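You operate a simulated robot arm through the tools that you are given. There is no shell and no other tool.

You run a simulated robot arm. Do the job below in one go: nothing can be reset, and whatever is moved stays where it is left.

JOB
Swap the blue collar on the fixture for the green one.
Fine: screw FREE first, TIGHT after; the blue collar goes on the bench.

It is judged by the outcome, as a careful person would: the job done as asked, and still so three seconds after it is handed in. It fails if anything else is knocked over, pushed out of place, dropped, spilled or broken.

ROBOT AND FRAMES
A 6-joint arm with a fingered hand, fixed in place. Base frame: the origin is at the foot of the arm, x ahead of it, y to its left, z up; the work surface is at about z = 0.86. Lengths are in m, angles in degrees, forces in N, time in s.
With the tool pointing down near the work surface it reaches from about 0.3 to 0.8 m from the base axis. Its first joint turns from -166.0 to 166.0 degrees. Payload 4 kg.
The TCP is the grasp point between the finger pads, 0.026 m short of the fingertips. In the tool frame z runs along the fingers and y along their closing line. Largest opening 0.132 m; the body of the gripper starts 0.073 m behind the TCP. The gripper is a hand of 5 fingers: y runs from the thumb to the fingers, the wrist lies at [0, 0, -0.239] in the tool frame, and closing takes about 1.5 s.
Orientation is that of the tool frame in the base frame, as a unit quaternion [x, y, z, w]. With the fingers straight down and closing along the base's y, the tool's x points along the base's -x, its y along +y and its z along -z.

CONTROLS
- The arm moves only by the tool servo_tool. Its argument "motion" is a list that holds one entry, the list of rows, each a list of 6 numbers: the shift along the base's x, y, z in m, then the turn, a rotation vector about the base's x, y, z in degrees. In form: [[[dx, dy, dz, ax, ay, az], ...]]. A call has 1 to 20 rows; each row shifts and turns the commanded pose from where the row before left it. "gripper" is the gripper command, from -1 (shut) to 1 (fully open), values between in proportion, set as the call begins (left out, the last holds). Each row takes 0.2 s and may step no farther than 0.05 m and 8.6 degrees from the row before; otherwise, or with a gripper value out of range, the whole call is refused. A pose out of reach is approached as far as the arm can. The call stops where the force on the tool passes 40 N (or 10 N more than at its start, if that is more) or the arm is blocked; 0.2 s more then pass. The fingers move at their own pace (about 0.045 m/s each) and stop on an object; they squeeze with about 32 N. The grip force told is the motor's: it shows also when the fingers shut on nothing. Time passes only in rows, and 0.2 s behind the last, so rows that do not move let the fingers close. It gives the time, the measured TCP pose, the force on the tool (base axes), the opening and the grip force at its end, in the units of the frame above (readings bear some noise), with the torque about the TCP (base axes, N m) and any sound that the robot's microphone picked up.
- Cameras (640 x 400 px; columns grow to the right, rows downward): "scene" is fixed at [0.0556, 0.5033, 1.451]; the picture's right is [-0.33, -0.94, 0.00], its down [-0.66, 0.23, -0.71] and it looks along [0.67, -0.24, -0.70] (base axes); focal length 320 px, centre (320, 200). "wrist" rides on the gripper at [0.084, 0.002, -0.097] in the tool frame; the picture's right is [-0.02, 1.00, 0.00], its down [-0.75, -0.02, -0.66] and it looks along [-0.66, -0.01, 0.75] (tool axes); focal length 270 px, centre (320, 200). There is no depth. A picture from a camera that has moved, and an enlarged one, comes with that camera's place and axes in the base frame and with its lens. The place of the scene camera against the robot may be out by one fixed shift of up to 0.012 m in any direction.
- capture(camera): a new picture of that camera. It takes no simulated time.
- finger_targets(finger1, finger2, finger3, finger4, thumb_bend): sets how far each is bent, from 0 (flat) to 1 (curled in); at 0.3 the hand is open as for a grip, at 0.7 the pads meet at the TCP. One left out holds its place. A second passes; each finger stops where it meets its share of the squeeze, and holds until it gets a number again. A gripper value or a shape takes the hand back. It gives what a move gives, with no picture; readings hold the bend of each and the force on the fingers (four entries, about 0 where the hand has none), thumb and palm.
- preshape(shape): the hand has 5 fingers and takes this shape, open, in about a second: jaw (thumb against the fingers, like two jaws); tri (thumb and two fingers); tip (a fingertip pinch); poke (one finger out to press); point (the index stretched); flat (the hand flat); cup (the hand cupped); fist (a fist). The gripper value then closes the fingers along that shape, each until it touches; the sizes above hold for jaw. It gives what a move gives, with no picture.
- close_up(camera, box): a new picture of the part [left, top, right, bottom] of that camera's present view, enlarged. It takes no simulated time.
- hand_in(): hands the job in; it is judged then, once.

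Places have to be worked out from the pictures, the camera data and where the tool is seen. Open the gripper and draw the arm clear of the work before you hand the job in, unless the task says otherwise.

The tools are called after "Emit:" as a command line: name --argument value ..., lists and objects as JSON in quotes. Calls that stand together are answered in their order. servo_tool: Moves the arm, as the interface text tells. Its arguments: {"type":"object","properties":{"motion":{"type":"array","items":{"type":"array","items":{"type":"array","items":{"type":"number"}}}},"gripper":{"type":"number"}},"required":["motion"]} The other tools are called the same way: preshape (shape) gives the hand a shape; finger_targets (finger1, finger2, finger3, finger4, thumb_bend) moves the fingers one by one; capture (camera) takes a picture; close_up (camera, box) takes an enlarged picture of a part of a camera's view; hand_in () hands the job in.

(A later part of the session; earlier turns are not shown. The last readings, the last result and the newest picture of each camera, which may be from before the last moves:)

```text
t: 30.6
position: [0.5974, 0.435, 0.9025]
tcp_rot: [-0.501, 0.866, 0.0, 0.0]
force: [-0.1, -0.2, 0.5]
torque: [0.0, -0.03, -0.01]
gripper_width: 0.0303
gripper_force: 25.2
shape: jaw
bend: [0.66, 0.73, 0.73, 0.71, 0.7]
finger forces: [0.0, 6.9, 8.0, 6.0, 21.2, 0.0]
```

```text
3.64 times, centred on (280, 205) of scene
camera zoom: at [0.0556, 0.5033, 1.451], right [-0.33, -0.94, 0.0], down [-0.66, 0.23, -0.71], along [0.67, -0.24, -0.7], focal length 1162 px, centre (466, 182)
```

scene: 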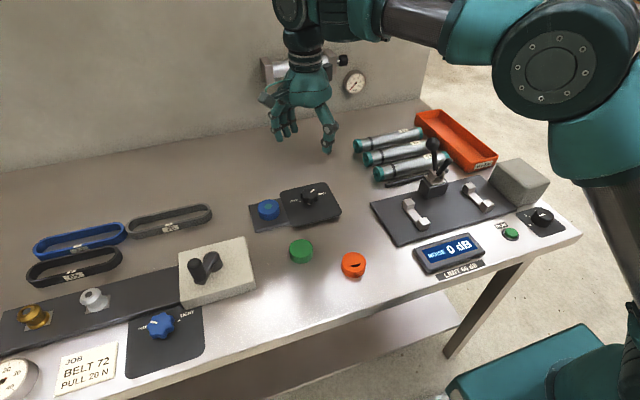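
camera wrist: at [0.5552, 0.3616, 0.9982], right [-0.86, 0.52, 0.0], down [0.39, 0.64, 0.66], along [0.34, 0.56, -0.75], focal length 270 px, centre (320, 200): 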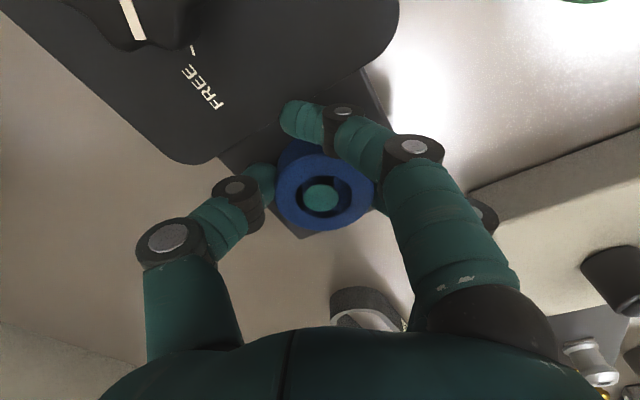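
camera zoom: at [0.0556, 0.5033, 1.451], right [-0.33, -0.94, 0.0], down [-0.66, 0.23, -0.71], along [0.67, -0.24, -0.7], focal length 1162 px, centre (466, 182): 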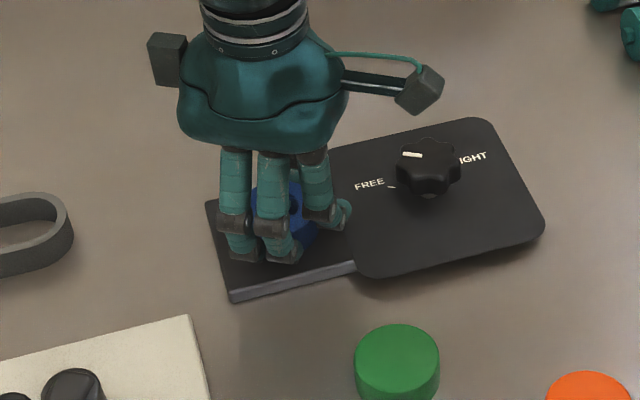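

The grip is firm. The blue collar seems to have risen off the pin a bit, so I'll zoom in before lifting.

Emit:
close_up --camera "wrist" --box '[260, 120, 380, 250]'

Emit:
servo_tool --motion '[[[0, 0, 0.01, 0, 0, 0], [0, 0, 0.01, 0, 0, 0], [0, 0, 0.02, 0, 0, 0], [0, 0, 0.03, 0, 0, 0], [0, 0, 0.03, 0, 0, 0], [0, 0, 0, 0, 0, 0]]]'

Emit:
capture --camera "wrist"

Emit:
close_up --camera "scene" --box '[200, 130, 360, 240]'

```text
3.08 times, centred on (320, 185) of wrist
camera zoom: at [0.5552, 0.3616, 0.9982], right [-0.86, 0.52, 0.0], down [0.39, 0.64, 0.66], along [0.34, 0.56, -0.75], focal length 832 px, centre (320, 246)
```

zoom: 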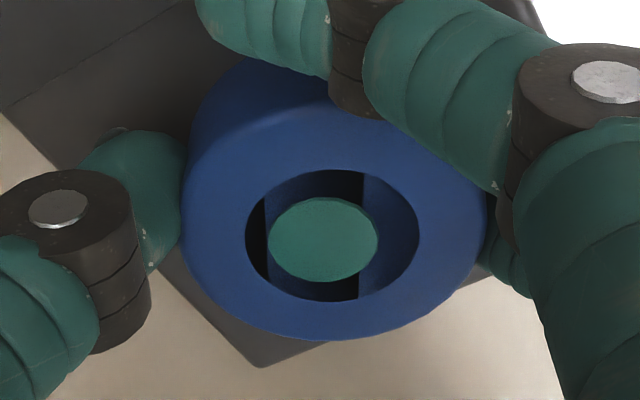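

```text
t: 32.0
position: [0.6002, 0.4359, 1.0011]
tcp_rot: [-0.501, 0.865, 0.0, 0.0]
force: [0.2, -0.4, -1.2]
torque: [0.01, -0.03, 0.01]
gripper_width: 0.0297
gripper_force: 32.5
shape: jaw
bend: [0.67, 0.73, 0.73, 0.71, 0.7]
finger forces: [0.1, 9.4, 10.7, 8.5, 27.4, 0.0]
```

```text
taken
camera wrist: at [0.5562, 0.3621, 1.0972], right [-0.86, 0.52, 0.0], down [0.39, 0.64, 0.66], along [0.34, 0.56, -0.75], focal length 270 px, centre (320, 200)
```

wrist: 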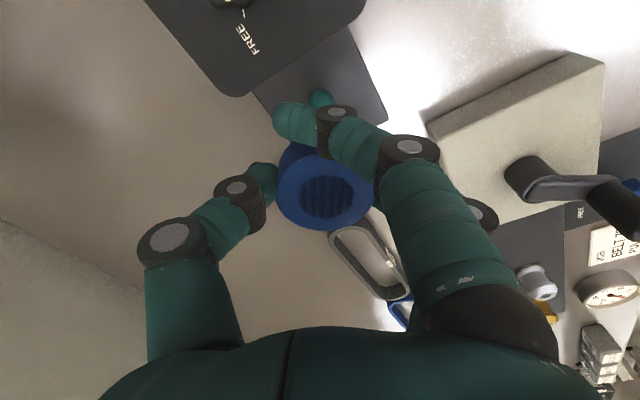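

```text
3.64 times, centred on (280, 185) of scene
camera zoom: at [0.0556, 0.5033, 1.451], right [-0.33, -0.94, 0.0], down [-0.66, 0.23, -0.71], along [0.67, -0.24, -0.7], focal length 1162 px, centre (466, 254)
```

zoom: 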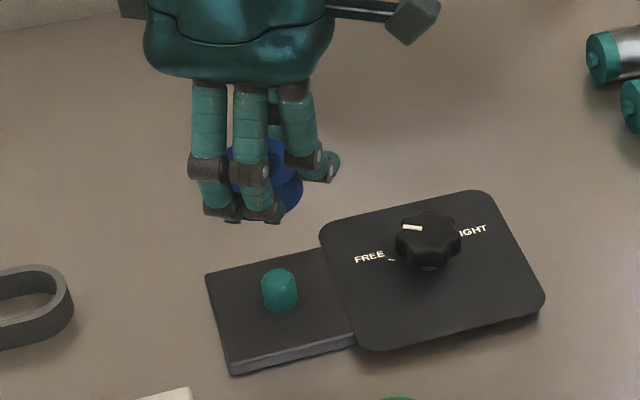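

The blue collar is off and the fixture pin is bare. I'll zoom in on the collar in hand and on the pin to learn their geometry.

Emit:
close_up --camera "wrist" --box '[260, 120, 380, 250]'

Emit:
close_up --camera "wrist" --box '[260, 40, 400, 130]'

Emit:
close_up --camera "scene" --box '[245, 185, 325, 235]'

Emit:
close_up --camera "scene" --box '[281, 230, 321, 270]'

```text
3.08 times, centred on (320, 185) of wrist
camera zoom: at [0.5562, 0.3621, 1.0972], right [-0.86, 0.52, 0.0], down [0.39, 0.64, 0.66], along [0.34, 0.56, -0.75], focal length 832 px, centre (320, 246)
```

zoom: 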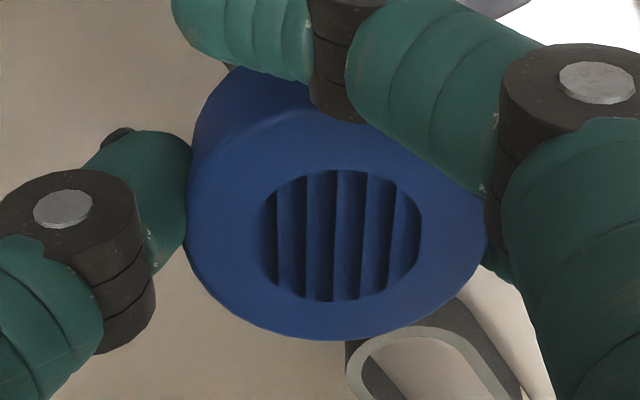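

```text
4.44 times, centred on (330, 85) of wrist
camera zoom: at [0.5562, 0.3621, 1.0972], right [-0.86, 0.52, 0.0], down [0.39, 0.64, 0.66], along [0.34, 0.56, -0.75], focal length 1201 px, centre (276, 711)
```

zoom: 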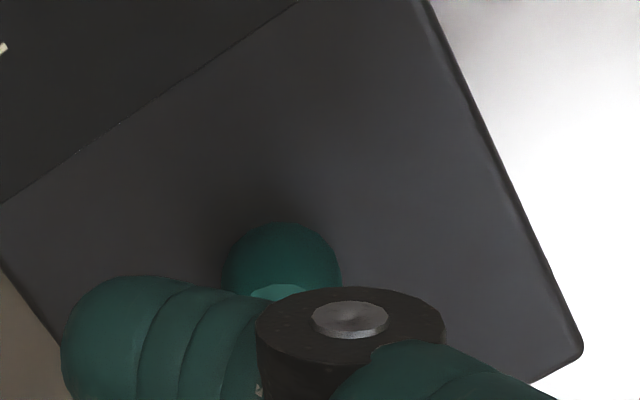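

```text
8.00 times, centred on (285, 210) of scene
camera zoom: at [0.0556, 0.5033, 1.451], right [-0.33, -0.94, 0.0], down [-0.66, 0.23, -0.71], along [0.67, -0.24, -0.7], focal length 2556 px, centre (600, 120)
```

zoom: 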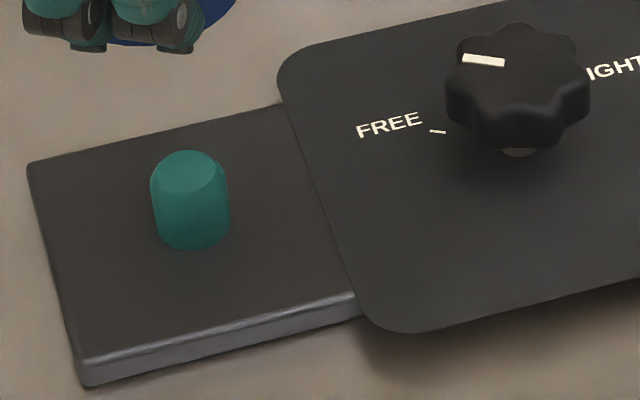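

```text
10.00 times, centred on (301, 250) of scene
camera zoom: at [0.0556, 0.5033, 1.451], right [-0.33, -0.94, 0.0], down [-0.66, 0.23, -0.71], along [0.67, -0.24, -0.7], focal length 3195 px, centre (510, -300)
```

zoom: 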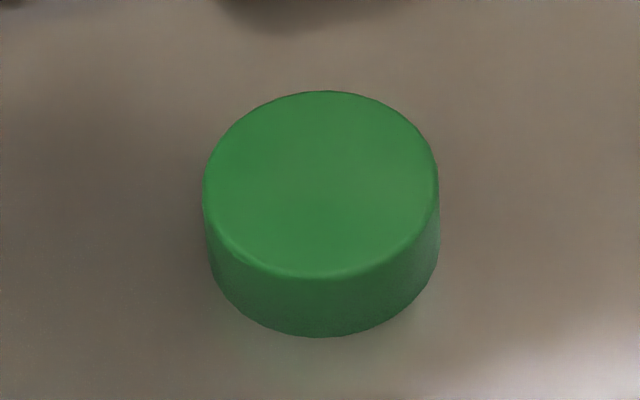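

The collar is held securely. I'll carry it at this height to a free spot on the bench at about (0.48, 0.262), turning the yaw back to 0 on the way.

Emit:
servo_tool --motion '[[[-0.0171, -0.0249, 0, 0, 0, -8.57], [-0.0171, -0.0249, 0, 0, 0, -8.57], [-0.0171, -0.0249, 0, 0, 0, -8.57], [-0.0171, -0.0249, 0, 0, 0, -8.57], [-0.0171, -0.0249, 0, 0, 0, -8.57], [-0.0171, -0.0249, 0, 0, 0, -8.57], [-0.0171, -0.0249, 0, 0, 0, -8.57], [0, 0, 0, 0, 0, 0]]]'

Emit:
capture --camera "wrist"

Emit:
capture --camera "scene"

```text
t: 33.8
position: [0.4792, 0.2611, 1.0017]
tcp_rot: [0.0, 1.0, 0.001, 0.0]
force: [0.6, -0.3, 0.1]
torque: [0.03, -0.01, 0.0]
gripper_width: 0.0297
gripper_force: 32.3
shape: jaw
bend: [0.67, 0.73, 0.73, 0.71, 0.7]
finger forces: [0.1, 9.6, 10.8, 9.2, 27.5, 0.1]
```

```text
taken
camera wrist: at [0.3947, 0.2626, 1.0971], right [0.02, 1.0, 0.0], down [0.75, -0.02, 0.66], along [0.66, -0.01, -0.75], focal length 270 px, centre (320, 200)
```

wrist: 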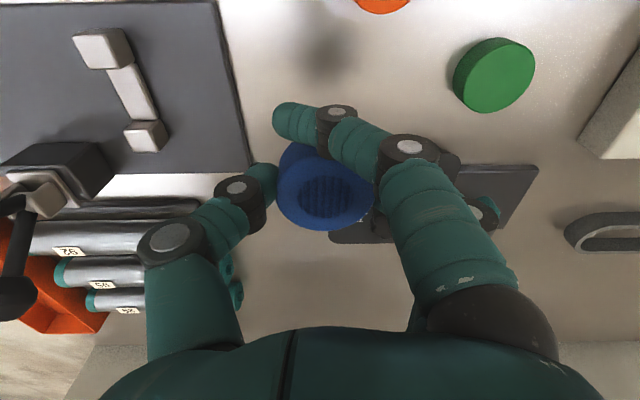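

```text
taken
```

scene: 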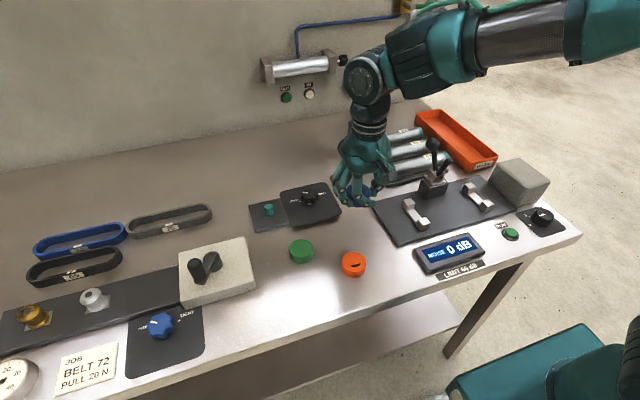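

The bench below is clear, with the switch panel edge at y about 0.197. I'll shift 1 cm away from it and lower to z about 0.90.

Emit:
servo_tool --motion '[[[0, 0.005, -0.02, 0, 0, 0], [0, 0.005, -0.02, 0, 0, 0], [0, 0, -0.02, 0, 0, 0], [0, 0, -0.02, 0, 0, 0], [0, 0, -0.015, 0, 0, 0], [0, 0, -0.006, 0, 0, 0], [0, 0, 0, 0, 0, 0]]]'

Emit:
close_up --camera "scene" --box '[300, 150, 420, 240]'

Emit:
capture --camera "wrist"

```text
t: 35.4
position: [0.4787, 0.2714, 0.9]
tcp_rot: [-0.001, 1.0, 0.0, 0.0]
force: [-0.5, 0.8, -1.4]
torque: [0.01, 0.02, -0.02]
gripper_width: 0.0296
gripper_force: 31.6
shape: jaw
bend: [0.67, 0.73, 0.73, 0.71, 0.71]
finger forces: [0.0, 10.1, 10.9, 9.7, 27.5, 0.1]
```

```text
4.44 times, centred on (360, 195) of scene
camera zoom: at [0.0556, 0.5033, 1.451], right [-0.33, -0.94, 0.0], down [-0.66, 0.23, -0.71], along [0.67, -0.24, -0.7], focal length 1420 px, centre (142, 222)
```

zoom: 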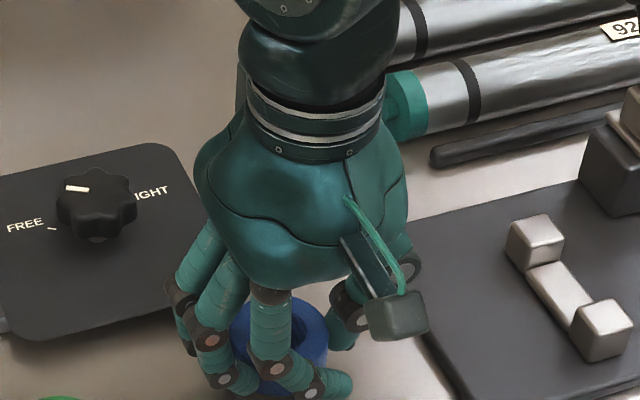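

```text
taken
camera wrist: at [0.395, 0.2717, 0.9963], right [0.02, 1.0, 0.0], down [0.75, -0.01, 0.66], along [0.66, -0.01, -0.75], focal length 270 px, centre (320, 200)
```

wrist: 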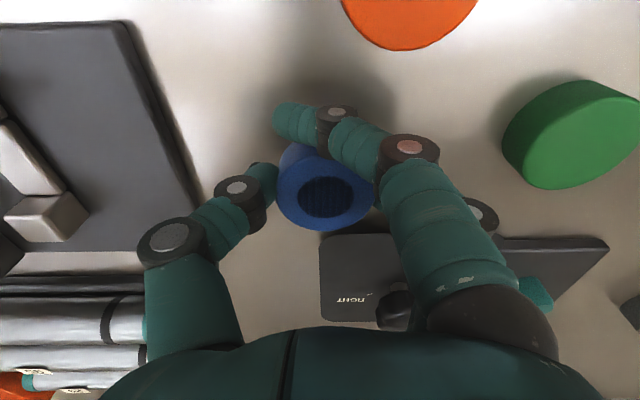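

No contact yet at 0.900, so I'll lower in small steps while reading the force.

Emit:
servo_tool --motion '[[[0, 0, -0.002, 0, 0, 0], [0, 0, -0.002, 0, 0, 0], [0, 0, -0.002, 0, 0, 0], [0, 0, 0, 0, 0, 0]]]'

Emit:
servo_tool --motion '[[[0, 0, -0.0015, 0, 0, 0], [0, 0, 0, 0, 0, 0]]]'

```text
t: 36.4
position: [0.4792, 0.2706, 0.895]
tcp_rot: [0.0, 1.0, 0.001, -0.001]
force: [0.2, -0.3, -0.5]
torque: [0.03, 0.0, -0.01]
gripper_width: 0.0294
gripper_force: 32.4
shape: jaw
bend: [0.67, 0.73, 0.73, 0.71, 0.71]
finger forces: [0.0, 9.9, 10.9, 9.8, 27.6, 0.0]
```

```text
t: 37.0
position: [0.4795, 0.2719, 0.8929]
tcp_rot: [-0.001, 1.0, 0.0, -0.001]
force: [0.2, -0.3, -0.5]
torque: [0.0, 0.03, 0.03]
gripper_width: 0.0295
gripper_force: 31.8
shape: jaw
bend: [0.67, 0.73, 0.73, 0.71, 0.71]
finger forces: [0.0, 10.0, 10.9, 9.8, 27.5, 0.0]
```

Emit:
servo_tool --motion '[[[0, 0, -0.0015, 0, 0, 0], [0, 0, 0, 0, 0, 0]]]'

Emit:
close_up --camera "scene" --box '[330, 210, 390, 250]'

```text
t: 37.6
position: [0.4793, 0.2707, 0.8917]
tcp_rot: [0.0, 1.0, 0.0, 0.0]
force: [0.0, 0.2, -0.4]
torque: [0.01, 0.02, -0.01]
gripper_width: 0.0297
gripper_force: 31.8
shape: jaw
bend: [0.67, 0.73, 0.73, 0.71, 0.71]
finger forces: [0.0, 10.0, 10.9, 9.7, 27.5, 0.0]
```

```text
10.00 times, centred on (360, 230) of scene
camera zoom: at [0.0556, 0.5033, 1.451], right [-0.33, -0.94, 0.0], down [-0.66, 0.23, -0.71], along [0.67, -0.24, -0.7], focal length 3195 px, centre (-80, -100)
```

zoom: 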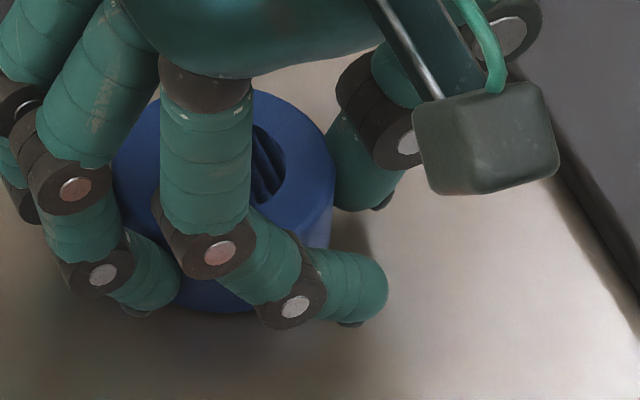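

Still no contact, so I'll keep stepping down gently.

Emit:
servo_tool --motion '[[[0, 0, -0.0015, 0, 0, 0], [0, 0, 0, 0, 0, 0]]]'

Emit:
servo_tool --motion '[[[0, 0, -0.0015, 0, 0, 0], [0, 0, 0, 0, 0, 0]]]'

```text
t: 38.2
position: [0.4793, 0.2705, 0.8901]
tcp_rot: [0.0, 1.0, 0.0, 0.0]
force: [0.4, -0.6, -0.7]
torque: [0.04, 0.02, -0.01]
gripper_width: 0.0295
gripper_force: 32.2
shape: jaw
bend: [0.67, 0.73, 0.73, 0.71, 0.71]
finger forces: [0.1, 10.1, 10.8, 9.7, 27.5, 0.0]
```

```text
t: 38.8
position: [0.4782, 0.2713, 0.8891]
tcp_rot: [-0.001, 1.0, 0.0, 0.001]
force: [0.0, -1.4, 7.8]
torque: [0.2, -0.06, 0.0]
gripper_width: 0.0295
gripper_force: 32.3
shape: jaw
bend: [0.67, 0.73, 0.73, 0.71, 0.7]
finger forces: [0.1, 9.8, 10.7, 10.1, 29.3, 0.1]
```

Contact at about 0.889. I'll open partially to release, wait, then rise straight up.

Emit:
servo_tool --motion '[[[0, 0, 0.0005, 0, 0, 0], [0, 0, 0, 0, 0, 0], [0, 0, 0, 0, 0, 0], [0, 0, 0, 0, 0, 0], [0, 0, 0, 0, 0, 0], [0, 0, 0.01, 0, 0, 0], [0, 0, 0.02, 0, 0, 0], [0, 0, 0.03, 0, 0, 0], [0, 0, 0.04, 0, 0, 0], [0, 0, 0, 0, 0, 0]]]' --gripper 0.36

Emit:
capture --camera "wrist"

Emit:
close_up --camera "scene" --box '[270, 200, 390, 280]'

```text
t: 41.0
position: [0.4794, 0.2708, 0.9898]
tcp_rot: [-0.001, 1.0, 0.0, 0.0]
force: [0.0, -0.5, -0.5]
torque: [0.0, 0.02, -0.02]
gripper_width: 0.0893
gripper_force: 0.0
shape: jaw
bend: [0.69, 0.69, 0.69, 0.69, 0.65]
finger forces: [0.1, 0.1, 0.0, 0.0, 0.0, 0.0]
```

```text
taken
camera wrist: at [0.3967, 0.2716, 1.085], right [0.02, 1.0, 0.0], down [0.75, -0.01, 0.66], along [0.66, -0.01, -0.75], focal length 270 px, centre (320, 200)
```

wrist: 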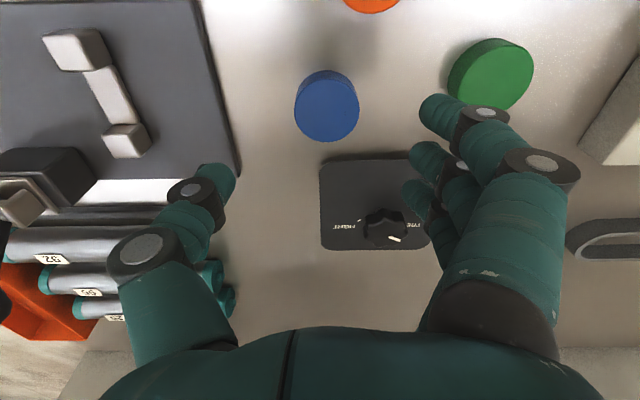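

```text
5.00 times, centred on (330, 240) of scene
camera zoom: at [0.0556, 0.5033, 1.451], right [-0.33, -0.94, 0.0], down [-0.66, 0.23, -0.71], along [0.67, -0.24, -0.7], focal length 1597 px, centre (270, 0)
```

zoom: 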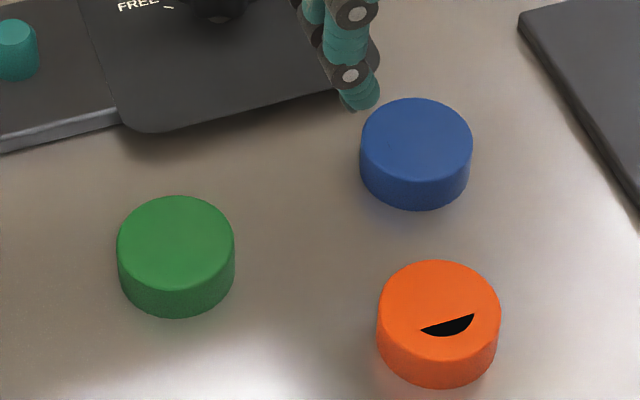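

The blue collar rests flat on the bench at about (0.479, 0.271). Next is the green collar at about (0.463, 0.394). I'll move above it at the same yaw of +60° I used on the fixture.

Emit:
servo_tool --motion '[[[-0.0024, 0.0175, 0.003, 0, 0, 8.57], [-0.0024, 0.0175, 0.003, 0, 0, 8.57], [-0.0024, 0.0175, 0.003, 0, 0, 8.57], [-0.0024, 0.0175, 0.003, 0, 0, 8.57], [-0.0024, 0.0175, 0.003, 0, 0, 8.57], [-0.0024, 0.0175, 0.003, 0, 0, 8.57], [-0.0024, 0.0175, 0.003, 0, 0, 8.57], [0, 0, 0, 0, 0, 0]]]'

Emit:
capture --camera "wrist"

Emit:
close_up --camera "wrist" --box '[240, 40, 400, 200]'

Emit:
capture --camera "scene"

```text
t: 42.8
position: [0.462, 0.3951, 1.0095]
tcp_rot: [-0.501, 0.865, 0.001, 0.0]
force: [0.1, 0.8, 0.5]
torque: [0.0, 0.0, 0.04]
gripper_width: 0.0894
gripper_force: 0.0
shape: jaw
bend: [0.69, 0.69, 0.69, 0.69, 0.65]
finger forces: [0.1, 0.0, 0.0, 0.0, 0.1, 0.0]
```

```text
taken
camera wrist: at [0.4196, 0.3207, 1.1058], right [-0.86, 0.51, 0.0], down [0.39, 0.65, 0.66], along [0.34, 0.56, -0.75], focal length 270 px, centre (320, 200)
```

wrist: 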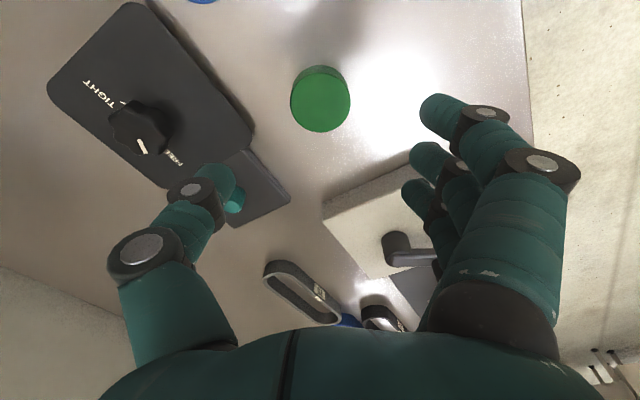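

```text
2.50 times, centred on (320, 120) of wrist
camera zoom: at [0.4196, 0.3207, 1.1058], right [-0.86, 0.51, 0.0], down [0.39, 0.65, 0.66], along [0.34, 0.56, -0.75], focal length 676 px, centre (320, 400)
```

zoom: 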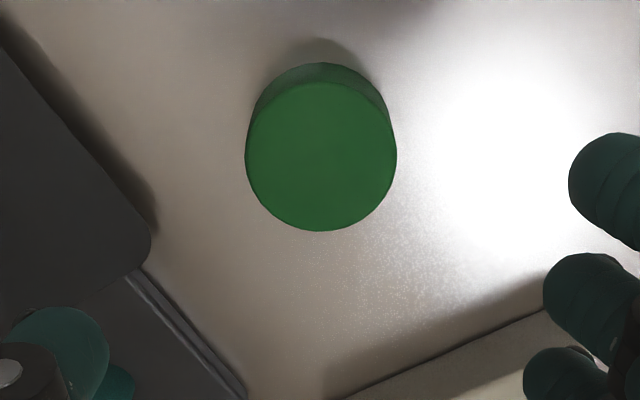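

```text
taken
```

scene: 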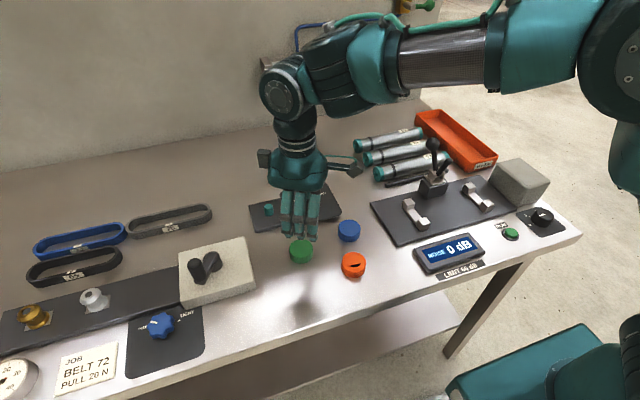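

The green collar's centre is about (0.463, 0.392) and its top about z 0.884. I'll trim by 3 mm, descend to 0.895 and look.

Emit:
servo_tool --motion '[[[0, -0.003, -0.02, 0, 0, 0], [0, 0, -0.025, 0, 0, 0], [0, 0, -0.025, 0, 0, 0], [0, 0, -0.025, 0, 0, 0], [0, 0, -0.015, 0, 0, 0], [0, 0, -0.004, 0, 0, 0], [0, 0, 0, 0, 0, 0]]]'

Emit:
capture --camera "wrist"

Emit:
close_up --camera "scene" --box '[240, 180, 400, 290]'

```text
t: 44.4
position: [0.4617, 0.3895, 0.895]
tcp_rot: [-0.501, 0.866, 0.0, 0.0]
force: [0.1, -0.3, -0.1]
torque: [0.04, -0.03, 0.02]
gripper_width: 0.0893
gripper_force: 0.0
shape: jaw
bend: [0.69, 0.69, 0.69, 0.69, 0.65]
finger forces: [0.0, 0.1, 0.0, 0.0, 0.0, 0.1]
```

```text
taken
camera wrist: at [0.4193, 0.3164, 0.9915], right [-0.86, 0.52, 0.0], down [0.39, 0.64, 0.66], along [0.34, 0.56, -0.75], focal length 270 px, centre (320, 200)
```

wrist: 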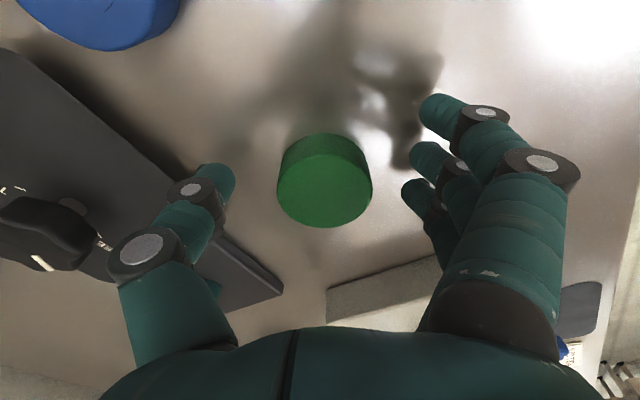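

```text
3.64 times, centred on (320, 235) of scene
camera zoom: at [0.0556, 0.5033, 1.451], right [-0.33, -0.94, 0.0], down [-0.66, 0.23, -0.71], along [0.67, -0.24, -0.7], focal length 1162 px, centre (320, 73)
```

zoom: 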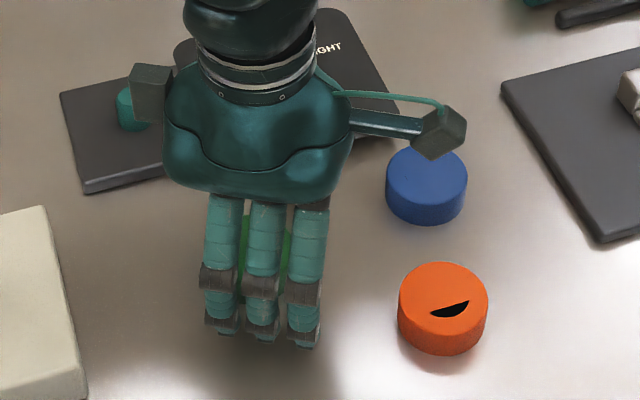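

The alignment matches the blue grip except about 2.5 mm along the finger row. I'll correct that, go down to 0.890 and close.

Emit:
servo_tool --motion '[[[0.0014, 0.0022, -0.0025, 0, 0, 0], [0, 0, -0.0025, 0, 0, 0], [0, 0, 0, 0, 0, 0]]]'

Emit:
servo_tool --motion '[[[0, 0, 0, 0, 0, 0], [0, 0, 0, 0, 0, 0], [0, 0, 0, 0, 0, 0], [0, 0, 0, 0, 0, 0], [0, 0, 0, 0, 0, 0], [0, 0, 0, 0, 0, 0]]]' --gripper -1

Emit:
capture --camera "wrist"

Emit:
close_up --camera "wrist" --box '[260, 120, 380, 250]'

```text
t: 45.2
position: [0.4639, 0.3923, 0.8909]
tcp_rot: [-0.501, 0.866, 0.0, 0.0]
force: [-0.2, -0.2, 0.4]
torque: [0.0, -0.01, 0.01]
gripper_width: 0.0894
gripper_force: 0.1
shape: jaw
bend: [0.69, 0.69, 0.69, 0.69, 0.65]
finger forces: [0.1, 0.1, 0.0, 0.0, 0.1, 0.1]
```

```text
t: 46.6
position: [0.464, 0.3929, 0.8906]
tcp_rot: [-0.501, 0.865, 0.0, 0.0]
force: [0.3, -0.3, -0.3]
torque: [-0.03, 0.0, -0.03]
gripper_width: 0.03
gripper_force: 25.2
shape: jaw
bend: [0.66, 0.73, 0.73, 0.71, 0.7]
finger forces: [0.0, 7.3, 7.7, 5.9, 21.4, 0.1]
```

```text
taken
camera wrist: at [0.421, 0.3192, 0.987], right [-0.86, 0.52, 0.0], down [0.39, 0.64, 0.66], along [0.34, 0.56, -0.75], focal length 270 px, centre (320, 200)
```

wrist: 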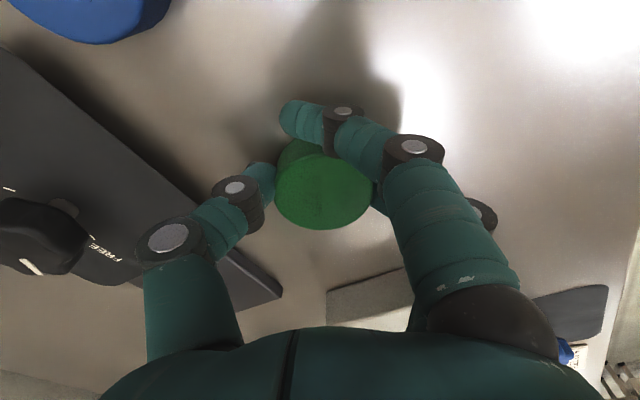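

```text
3.08 times, centred on (320, 185) of wrist
camera zoom: at [0.421, 0.3192, 0.987], right [-0.86, 0.52, 0.0], down [0.39, 0.64, 0.66], along [0.34, 0.56, -0.75], focal length 832 px, centre (320, 246)
```

zoom: 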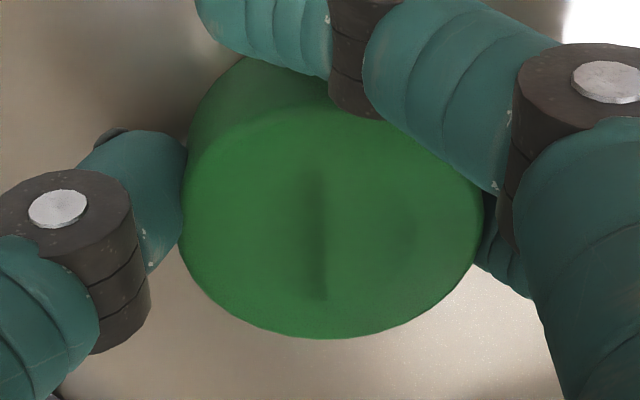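

The green collar is held exactly as the blue one was. I'll lift and carry it back to the same commanded spot over the pin, offset (+0.1351, +0.0426).

Emit:
servo_tool --motion '[[[0, 0, 0.02, 0, 0, 0], [0, 0, 0.03, 0, 0, 0], [0, 0, 0.03, 0, 0, 0], [0, 0, 0.02, 0, 0, 0], [0.03, 0.01, 0, 0, 0, 0], [0.03, 0.01, 0, 0, 0, 0], [0.03, 0.01, 0, 0, 0, 0], [0.03, 0.01, 0, 0, 0, 0], [0.0151, 0.0026, 0, 0, 0, 0], [0, 0, 0, 0, 0, 0], [0, 0, 0, 0, 0, 0]]]'

Emit:
capture --camera "wrist"

Emit:
close_up --camera "scene" --box '[200, 130, 360, 240]'

Emit:
close_up --camera "wrist" --box '[240, 40, 400, 240]'

```text
t: 49.0
position: [0.5989, 0.4362, 0.9907]
tcp_rot: [-0.5, 0.866, 0.0, 0.0]
force: [0.2, 0.2, -0.8]
torque: [-0.02, 0.01, -0.02]
gripper_width: 0.0294
gripper_force: 31.4
shape: jaw
bend: [0.67, 0.73, 0.73, 0.71, 0.7]
finger forces: [0.1, 9.8, 10.4, 9.3, 27.5, 0.0]
```

```text
taken
camera wrist: at [0.5556, 0.3631, 1.0872], right [-0.86, 0.52, 0.0], down [0.39, 0.64, 0.66], along [0.34, 0.56, -0.75], focal length 270 px, centre (320, 200)
```

wrist: 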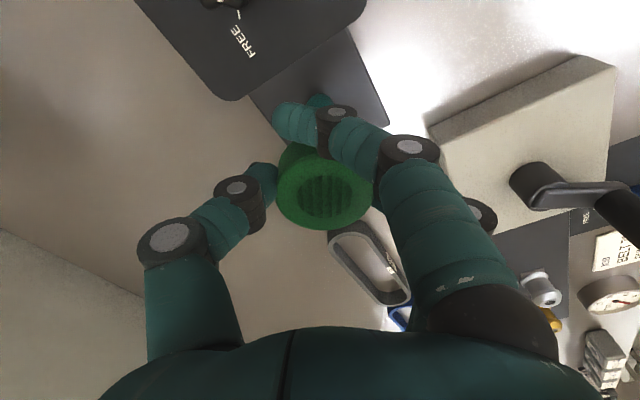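

```text
3.64 times, centred on (280, 185) of scene
camera zoom: at [0.0556, 0.5033, 1.451], right [-0.33, -0.94, 0.0], down [-0.66, 0.23, -0.71], along [0.67, -0.24, -0.7], focal length 1162 px, centre (466, 254)
```

zoom: 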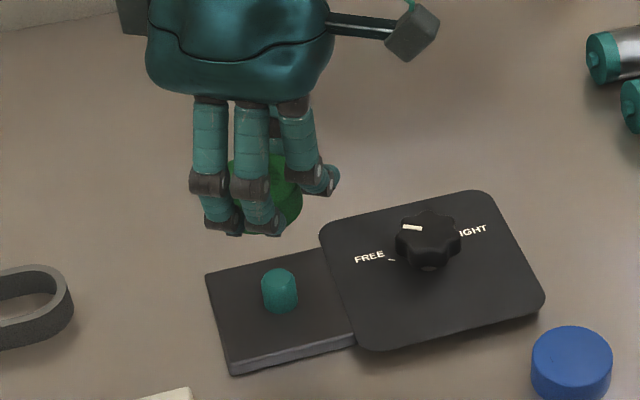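

```text
2.00 times, centred on (320, 140) of wrist
camera zoom: at [0.5556, 0.3631, 1.0872], right [-0.86, 0.52, 0.0], down [0.39, 0.64, 0.66], along [0.34, 0.56, -0.75], focal length 541 px, centre (320, 320)
```

zoom: 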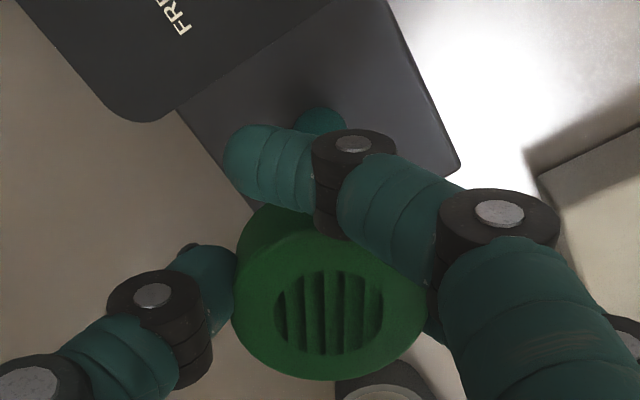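

The green collar shows the same bore as the blue. I'll lower it to just above the pin and check the alignment.

Emit:
servo_tool --motion '[[[0, 0, -0.02, 0, 0, 0], [0, 0, -0.02, 0, 0, 0], [0, 0, -0.012, 0, 0, 0], [0, 0, 0, 0, 0, 0], [0, 0, 0, 0, 0, 0]]]'

Emit:
close_up --camera "wrist" --box '[240, 80, 400, 240]'

Emit:
close_up --camera "scene" --box '[230, 165, 310, 235]'

```text
t: 50.2
position: [0.6002, 0.4382, 0.9398]
tcp_rot: [-0.5, 0.866, 0.0, 0.0]
force: [0.0, -0.8, -0.6]
torque: [-0.01, 0.01, 0.0]
gripper_width: 0.0295
gripper_force: 31.2
shape: jaw
bend: [0.67, 0.73, 0.73, 0.71, 0.7]
finger forces: [0.0, 9.9, 10.5, 9.6, 27.6, 0.0]
```

```text
2.50 times, centred on (320, 160) of wrist
camera zoom: at [0.5561, 0.363, 1.0354], right [-0.86, 0.52, 0.0], down [0.39, 0.64, 0.66], along [0.34, 0.56, -0.75], focal length 676 px, centre (320, 300)
```

zoom: 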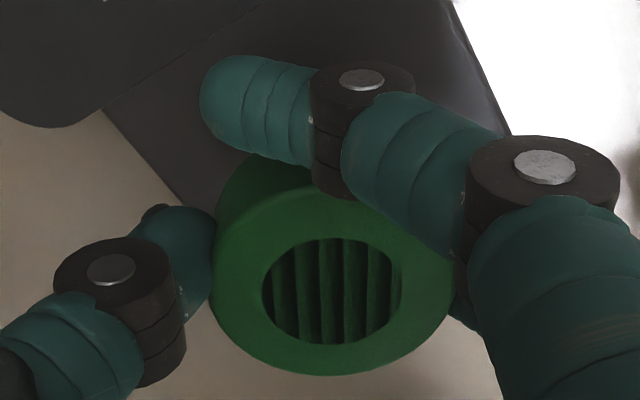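

```text
5.71 times, centred on (270, 200) of scene
camera zoom: at [0.0556, 0.5033, 1.451], right [-0.33, -0.94, 0.0], down [-0.66, 0.23, -0.71], along [0.67, -0.24, -0.7], focal length 1826 px, centre (606, 200)
```

zoom: 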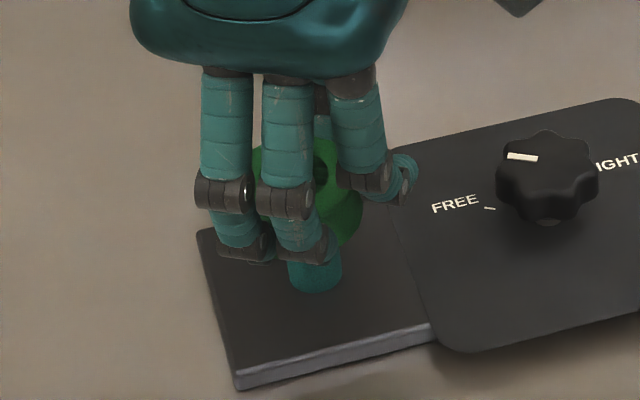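

I'll lower in small steps over the pin while watching the force.

Emit:
servo_tool --motion '[[[0, 0, -0.003, 0, 0, 0], [0, 0, -0.003, 0, 0, 0], [0, 0, -0.003, 0, 0, 0], [0, 0, -0.003, 0, 0, 0], [0, 0, 0, 0, 0, 0]]]'

Emit:
servo_tool --motion '[[[0, 0, -0.003, 0, 0, 0], [0, 0, -0.003, 0, 0, 0], [0, 0, 0, 0, 0, 0]]]'

Emit:
close_up --camera "wrist" --box '[240, 80, 400, 240]'

```text
t: 51.4
position: [0.5978, 0.4359, 0.9275]
tcp_rot: [-0.5, 0.866, -0.001, 0.0]
force: [0.5, 0.1, -0.2]
torque: [0.02, 0.01, 0.0]
gripper_width: 0.0294
gripper_force: 31.9
shape: jaw
bend: [0.67, 0.73, 0.73, 0.71, 0.7]
finger forces: [0.0, 9.8, 10.5, 9.6, 27.6, 0.0]
```

```text
t: 52.2
position: [0.5975, 0.4362, 0.9224]
tcp_rot: [-0.501, 0.866, 0.0, 0.0]
force: [-0.6, 0.6, -1.2]
torque: [0.0, 0.01, -0.02]
gripper_width: 0.0296
gripper_force: 31.5
shape: jaw
bend: [0.67, 0.73, 0.73, 0.71, 0.7]
finger forces: [0.0, 10.0, 10.5, 9.7, 27.5, 0.0]
```

```text
2.50 times, centred on (320, 160) of wrist
camera zoom: at [0.5558, 0.3624, 1.0178], right [-0.86, 0.52, 0.0], down [0.39, 0.64, 0.66], along [0.34, 0.56, -0.75], focal length 676 px, centre (320, 300)
```

zoom: 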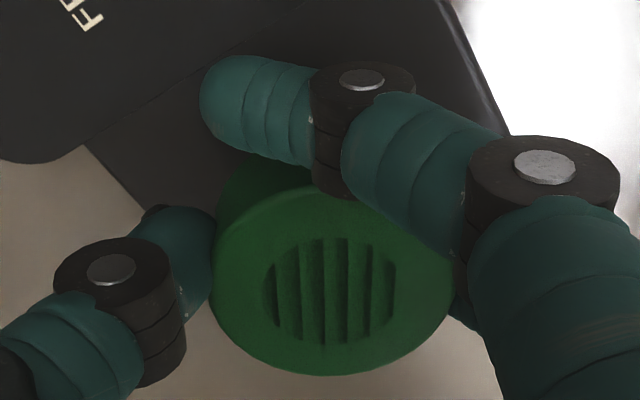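

No contact, and the collar's bottom should already be around the pin tip. I'll keep lowering.

Emit:
servo_tool --motion '[[[0, 0, -0.003, 0, 0, 0], [0, 0, -0.003, 0, 0, 0], [0, 0, -0.003, 0, 0, 0], [0, 0, -0.003, 0, 0, 0], [0, 0, 0, 0, 0, 0]]]'

Emit:
close_up --camera "wrist" --box '[240, 80, 400, 240]'

Emit:
close_up --camera "scene" --box '[230, 165, 310, 235]'

```text
t: 53.4
position: [0.5976, 0.4362, 0.9081]
tcp_rot: [-0.502, 0.865, 0.0, 0.0]
force: [-0.4, -0.3, -0.2]
torque: [0.01, 0.0, 0.0]
gripper_width: 0.0295
gripper_force: 32.4
shape: jaw
bend: [0.67, 0.73, 0.73, 0.71, 0.7]
finger forces: [0.0, 10.0, 10.5, 9.7, 27.7, 0.0]
```

```text
2.50 times, centred on (320, 160) of wrist
camera zoom: at [0.5549, 0.3626, 1.0053], right [-0.86, 0.52, 0.0], down [0.39, 0.64, 0.66], along [0.34, 0.56, -0.75], focal length 676 px, centre (320, 300)
```

zoom: 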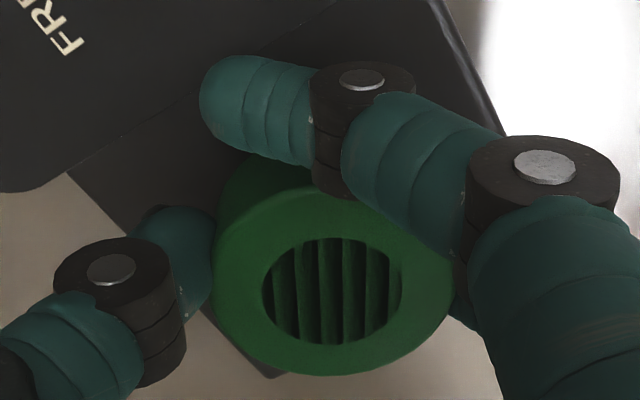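

```text
5.71 times, centred on (270, 200) of scene
camera zoom: at [0.0556, 0.5033, 1.451], right [-0.33, -0.94, 0.0], down [-0.66, 0.23, -0.71], along [0.67, -0.24, -0.7], focal length 1826 px, centre (606, 200)
```

zoom: 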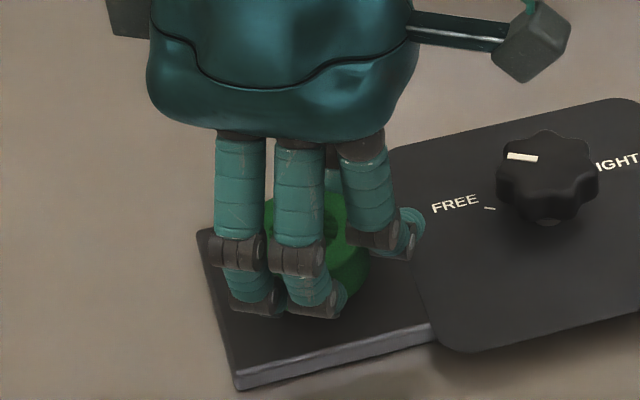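

Still no contact. By my numbers the pin should be well inside the bore now, so I'll zoom in on the bore and the fixture to confirm before going further.

Emit:
close_up --camera "wrist" --box '[295, 165, 350, 225]'

Emit:
close_up --camera "scene" --box '[250, 185, 290, 225]'

Emit:
capture --camera "wrist"

```text
6.67 times, centred on (322, 195) of wrist
camera zoom: at [0.5549, 0.3626, 1.0053], right [-0.86, 0.52, 0.0], down [0.39, 0.64, 0.66], along [0.34, 0.56, -0.75], focal length 1802 px, centre (303, 233)
```

zoom: 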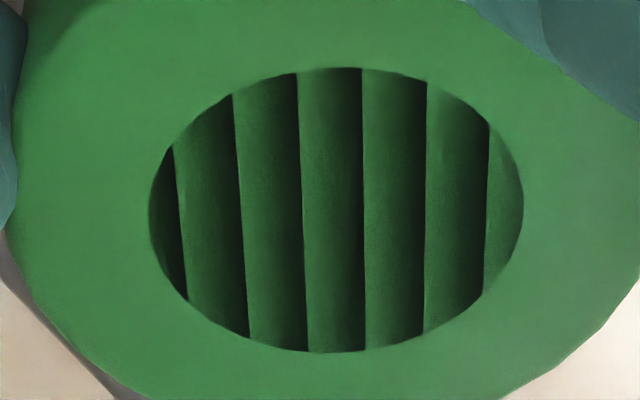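

```text
10.00 times, centred on (270, 205) of scene
camera zoom: at [0.0556, 0.5033, 1.451], right [-0.33, -0.94, 0.0], down [-0.66, 0.23, -0.71], along [0.67, -0.24, -0.7], focal length 3195 px, centre (820, 150)
```

zoom: 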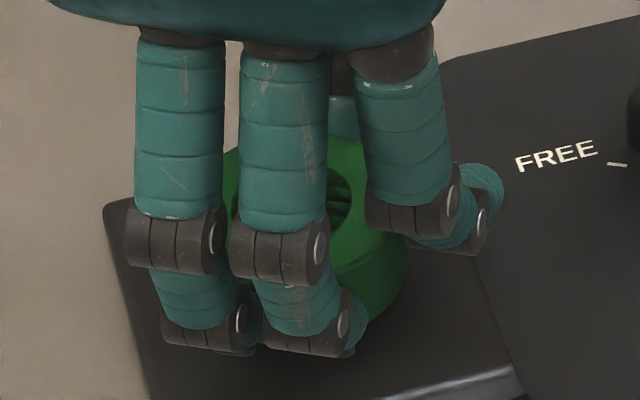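

```text
taken
camera wrist: at [0.5549, 0.3626, 1.0053], right [-0.86, 0.52, 0.0], down [0.39, 0.64, 0.66], along [0.34, 0.56, -0.75], focal length 270 px, centre (320, 200)
```

wrist: 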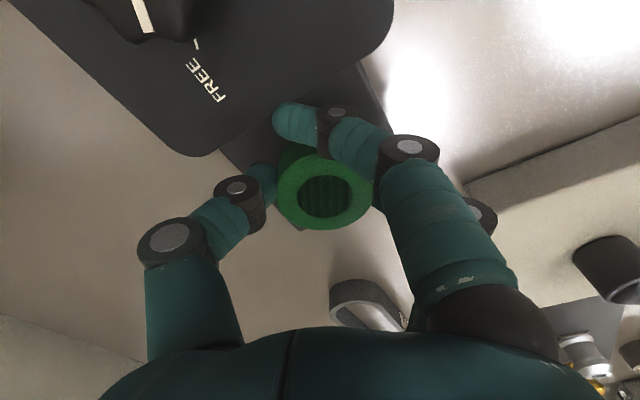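

The force stayed near zero well past the pin tip height, so the pin is inside the bore. I'll keep lowering in small steps until it seats; the teal pin tip should then show, as it did with the blue one.

Emit:
servo_tool --motion '[[[0, 0, -0.0015, 0, 0, 0], [0, 0, -0.0015, 0, 0, 0], [0, 0, 0, 0, 0, 0]]]'

Emit:
close_up --camera "wrist" --box '[240, 80, 400, 240]'

```text
t: 54.2
position: [0.5984, 0.4353, 0.906]
tcp_rot: [-0.501, 0.865, 0.0, 0.0]
force: [0.6, -1.0, -0.5]
torque: [0.02, 0.02, 0.0]
gripper_width: 0.0294
gripper_force: 32.1
shape: jaw
bend: [0.67, 0.73, 0.73, 0.71, 0.7]
finger forces: [0.1, 10.0, 10.5, 9.8, 27.5, 0.0]
```

```text
2.50 times, centred on (320, 160) of wrist
camera zoom: at [0.5555, 0.362, 1.0027], right [-0.86, 0.52, 0.0], down [0.39, 0.64, 0.66], along [0.34, 0.56, -0.75], focal length 676 px, centre (320, 300)
```

zoom: 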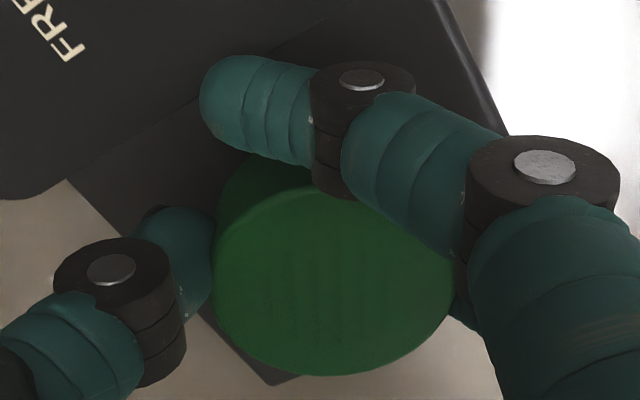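

Emit:
servo_tool --motion '[[[0, 0, -0.0015, 0, 0, 0], [0, 0, 0, 0, 0, 0]]]'

Emit:
close_up --camera "wrist" --box '[240, 80, 400, 240]'

```text
t: 54.8
position: [0.5974, 0.4343, 0.9059]
tcp_rot: [-0.501, 0.865, 0.0, -0.001]
force: [-0.4, 0.2, -0.1]
torque: [0.01, 0.02, 0.03]
gripper_width: 0.0295
gripper_force: 32.0
shape: jaw
bend: [0.67, 0.73, 0.73, 0.71, 0.7]
finger forces: [0.0, 10.1, 10.5, 9.9, 27.6, 0.1]
```

```text
2.50 times, centred on (320, 160) of wrist
camera zoom: at [0.5556, 0.3623, 1.0008], right [-0.86, 0.52, 0.0], down [0.39, 0.64, 0.66], along [0.34, 0.56, -0.75], focal length 676 px, centre (320, 300)
```

zoom: 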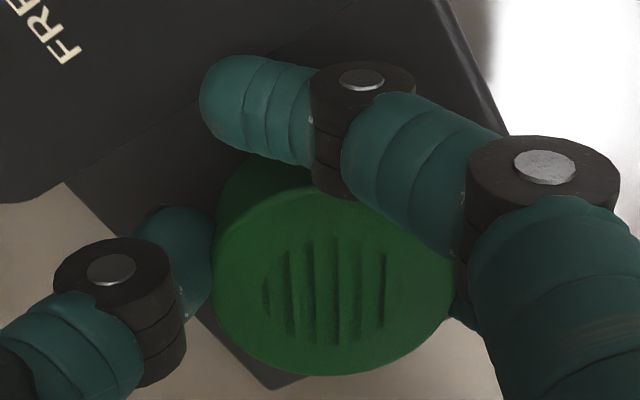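

I'll continue stepping down; no contact so far.

Emit:
servo_tool --motion '[[[0, 0, -0.0015, 0, 0, 0], [0, 0, 0, 0, 0, 0]]]'

Emit:
servo_tool --motion '[[[0, 0, -0.0015, 0, 0, 0], [0, 0, 0, 0, 0, 0]]]'

Emit:
close_up --camera "wrist" --box '[240, 80, 400, 240]'

```text
t: 55.4
position: [0.5983, 0.4362, 0.9023]
tcp_rot: [-0.501, 0.865, 0.002, 0.0]
force: [0.2, 0.5, 0.2]
torque: [-0.04, 0.01, 0.0]
gripper_width: 0.0294
gripper_force: 32.0
shape: jaw
bend: [0.67, 0.73, 0.73, 0.71, 0.7]
finger forces: [0.0, 10.1, 10.5, 9.7, 27.5, 0.0]
```

```text
t: 56.0
position: [0.5976, 0.4368, 0.9032]
tcp_rot: [-0.5, 0.866, 0.0, 0.0]
force: [-0.8, 0.5, 5.9]
torque: [0.11, 0.17, -0.01]
gripper_width: 0.0297
gripper_force: 32.3
shape: jaw
bend: [0.67, 0.73, 0.73, 0.71, 0.7]
finger forces: [0.0, 10.2, 10.9, 10.2, 27.8, 0.1]
```

```text
2.50 times, centred on (320, 160) of wrist
camera zoom: at [0.5557, 0.3622, 0.9985], right [-0.86, 0.52, 0.0], down [0.39, 0.64, 0.66], along [0.34, 0.56, -0.75], focal length 676 px, centre (320, 300)
```

zoom: 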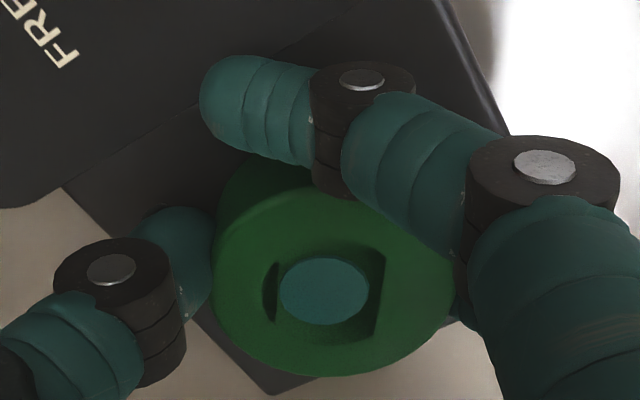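

The collar is seated: contact at about 0.903, the same height as the blue, with the teal pin tip showing in the centre. I'll release, rise and inspect.

Emit:
servo_tool --motion '[[[0, 0, 0, 0, 0, 0], [0, 0, 0, 0, 0, 0], [0, 0, 0, 0, 0, 0], [0, 0, 0, 0, 0, 0], [0, 0, 0, 0, 0, 0], [0, 0, 0.01, 0, 0, 0], [0, 0, 0.02, 0, 0, 0], [0, 0, 0.03, 0, 0, 0], [0, 0, 0.03, 0, 0, 0], [0, 0, 0, 0, 0, 0]]]' --gripper 0.36

Emit:
capture --camera "wrist"

Emit:
close_up --camera "wrist" --box '[240, 40, 400, 200]'

Emit:
close_up --camera "scene" --box '[245, 175, 345, 237]'

```text
t: 58.2
position: [0.5956, 0.4363, 0.9928]
tcp_rot: [-0.5, 0.866, -0.001, -0.001]
force: [0.3, -0.1, -0.2]
torque: [0.0, -0.01, 0.01]
gripper_width: 0.0891
gripper_force: 0.0
shape: jaw
bend: [0.69, 0.69, 0.69, 0.69, 0.65]
finger forces: [0.0, 0.1, 0.0, 0.1, 0.1, 0.1]
```

```text
taken
camera wrist: at [0.5534, 0.3623, 1.0887], right [-0.86, 0.52, 0.0], down [0.39, 0.64, 0.66], along [0.34, 0.56, -0.75], focal length 270 px, centre (320, 200)
```

wrist: 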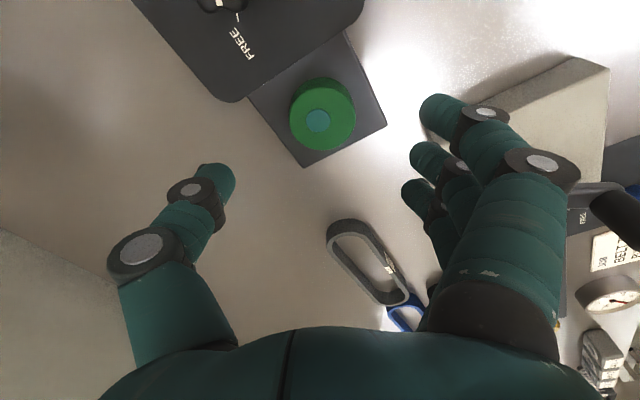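

```text
2.50 times, centred on (320, 120) of wrist
camera zoom: at [0.5534, 0.3623, 1.0887], right [-0.86, 0.52, 0.0], down [0.39, 0.64, 0.66], along [0.34, 0.56, -0.75], focal length 676 px, centre (320, 400)
```

zoom: 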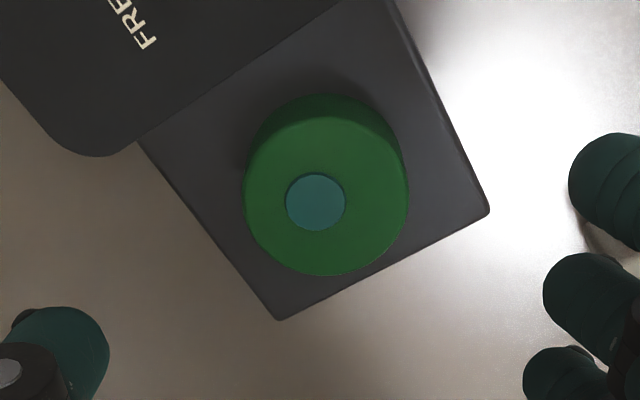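

```text
6.40 times, centred on (295, 206) of scene
camera zoom: at [0.0556, 0.5033, 1.451], right [-0.33, -0.94, 0.0], down [-0.66, 0.23, -0.71], along [0.67, -0.24, -0.7], focal length 2045 px, centre (480, 162)
```

zoom: 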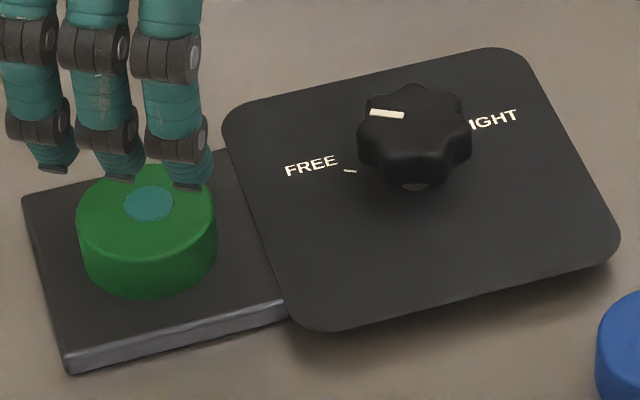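

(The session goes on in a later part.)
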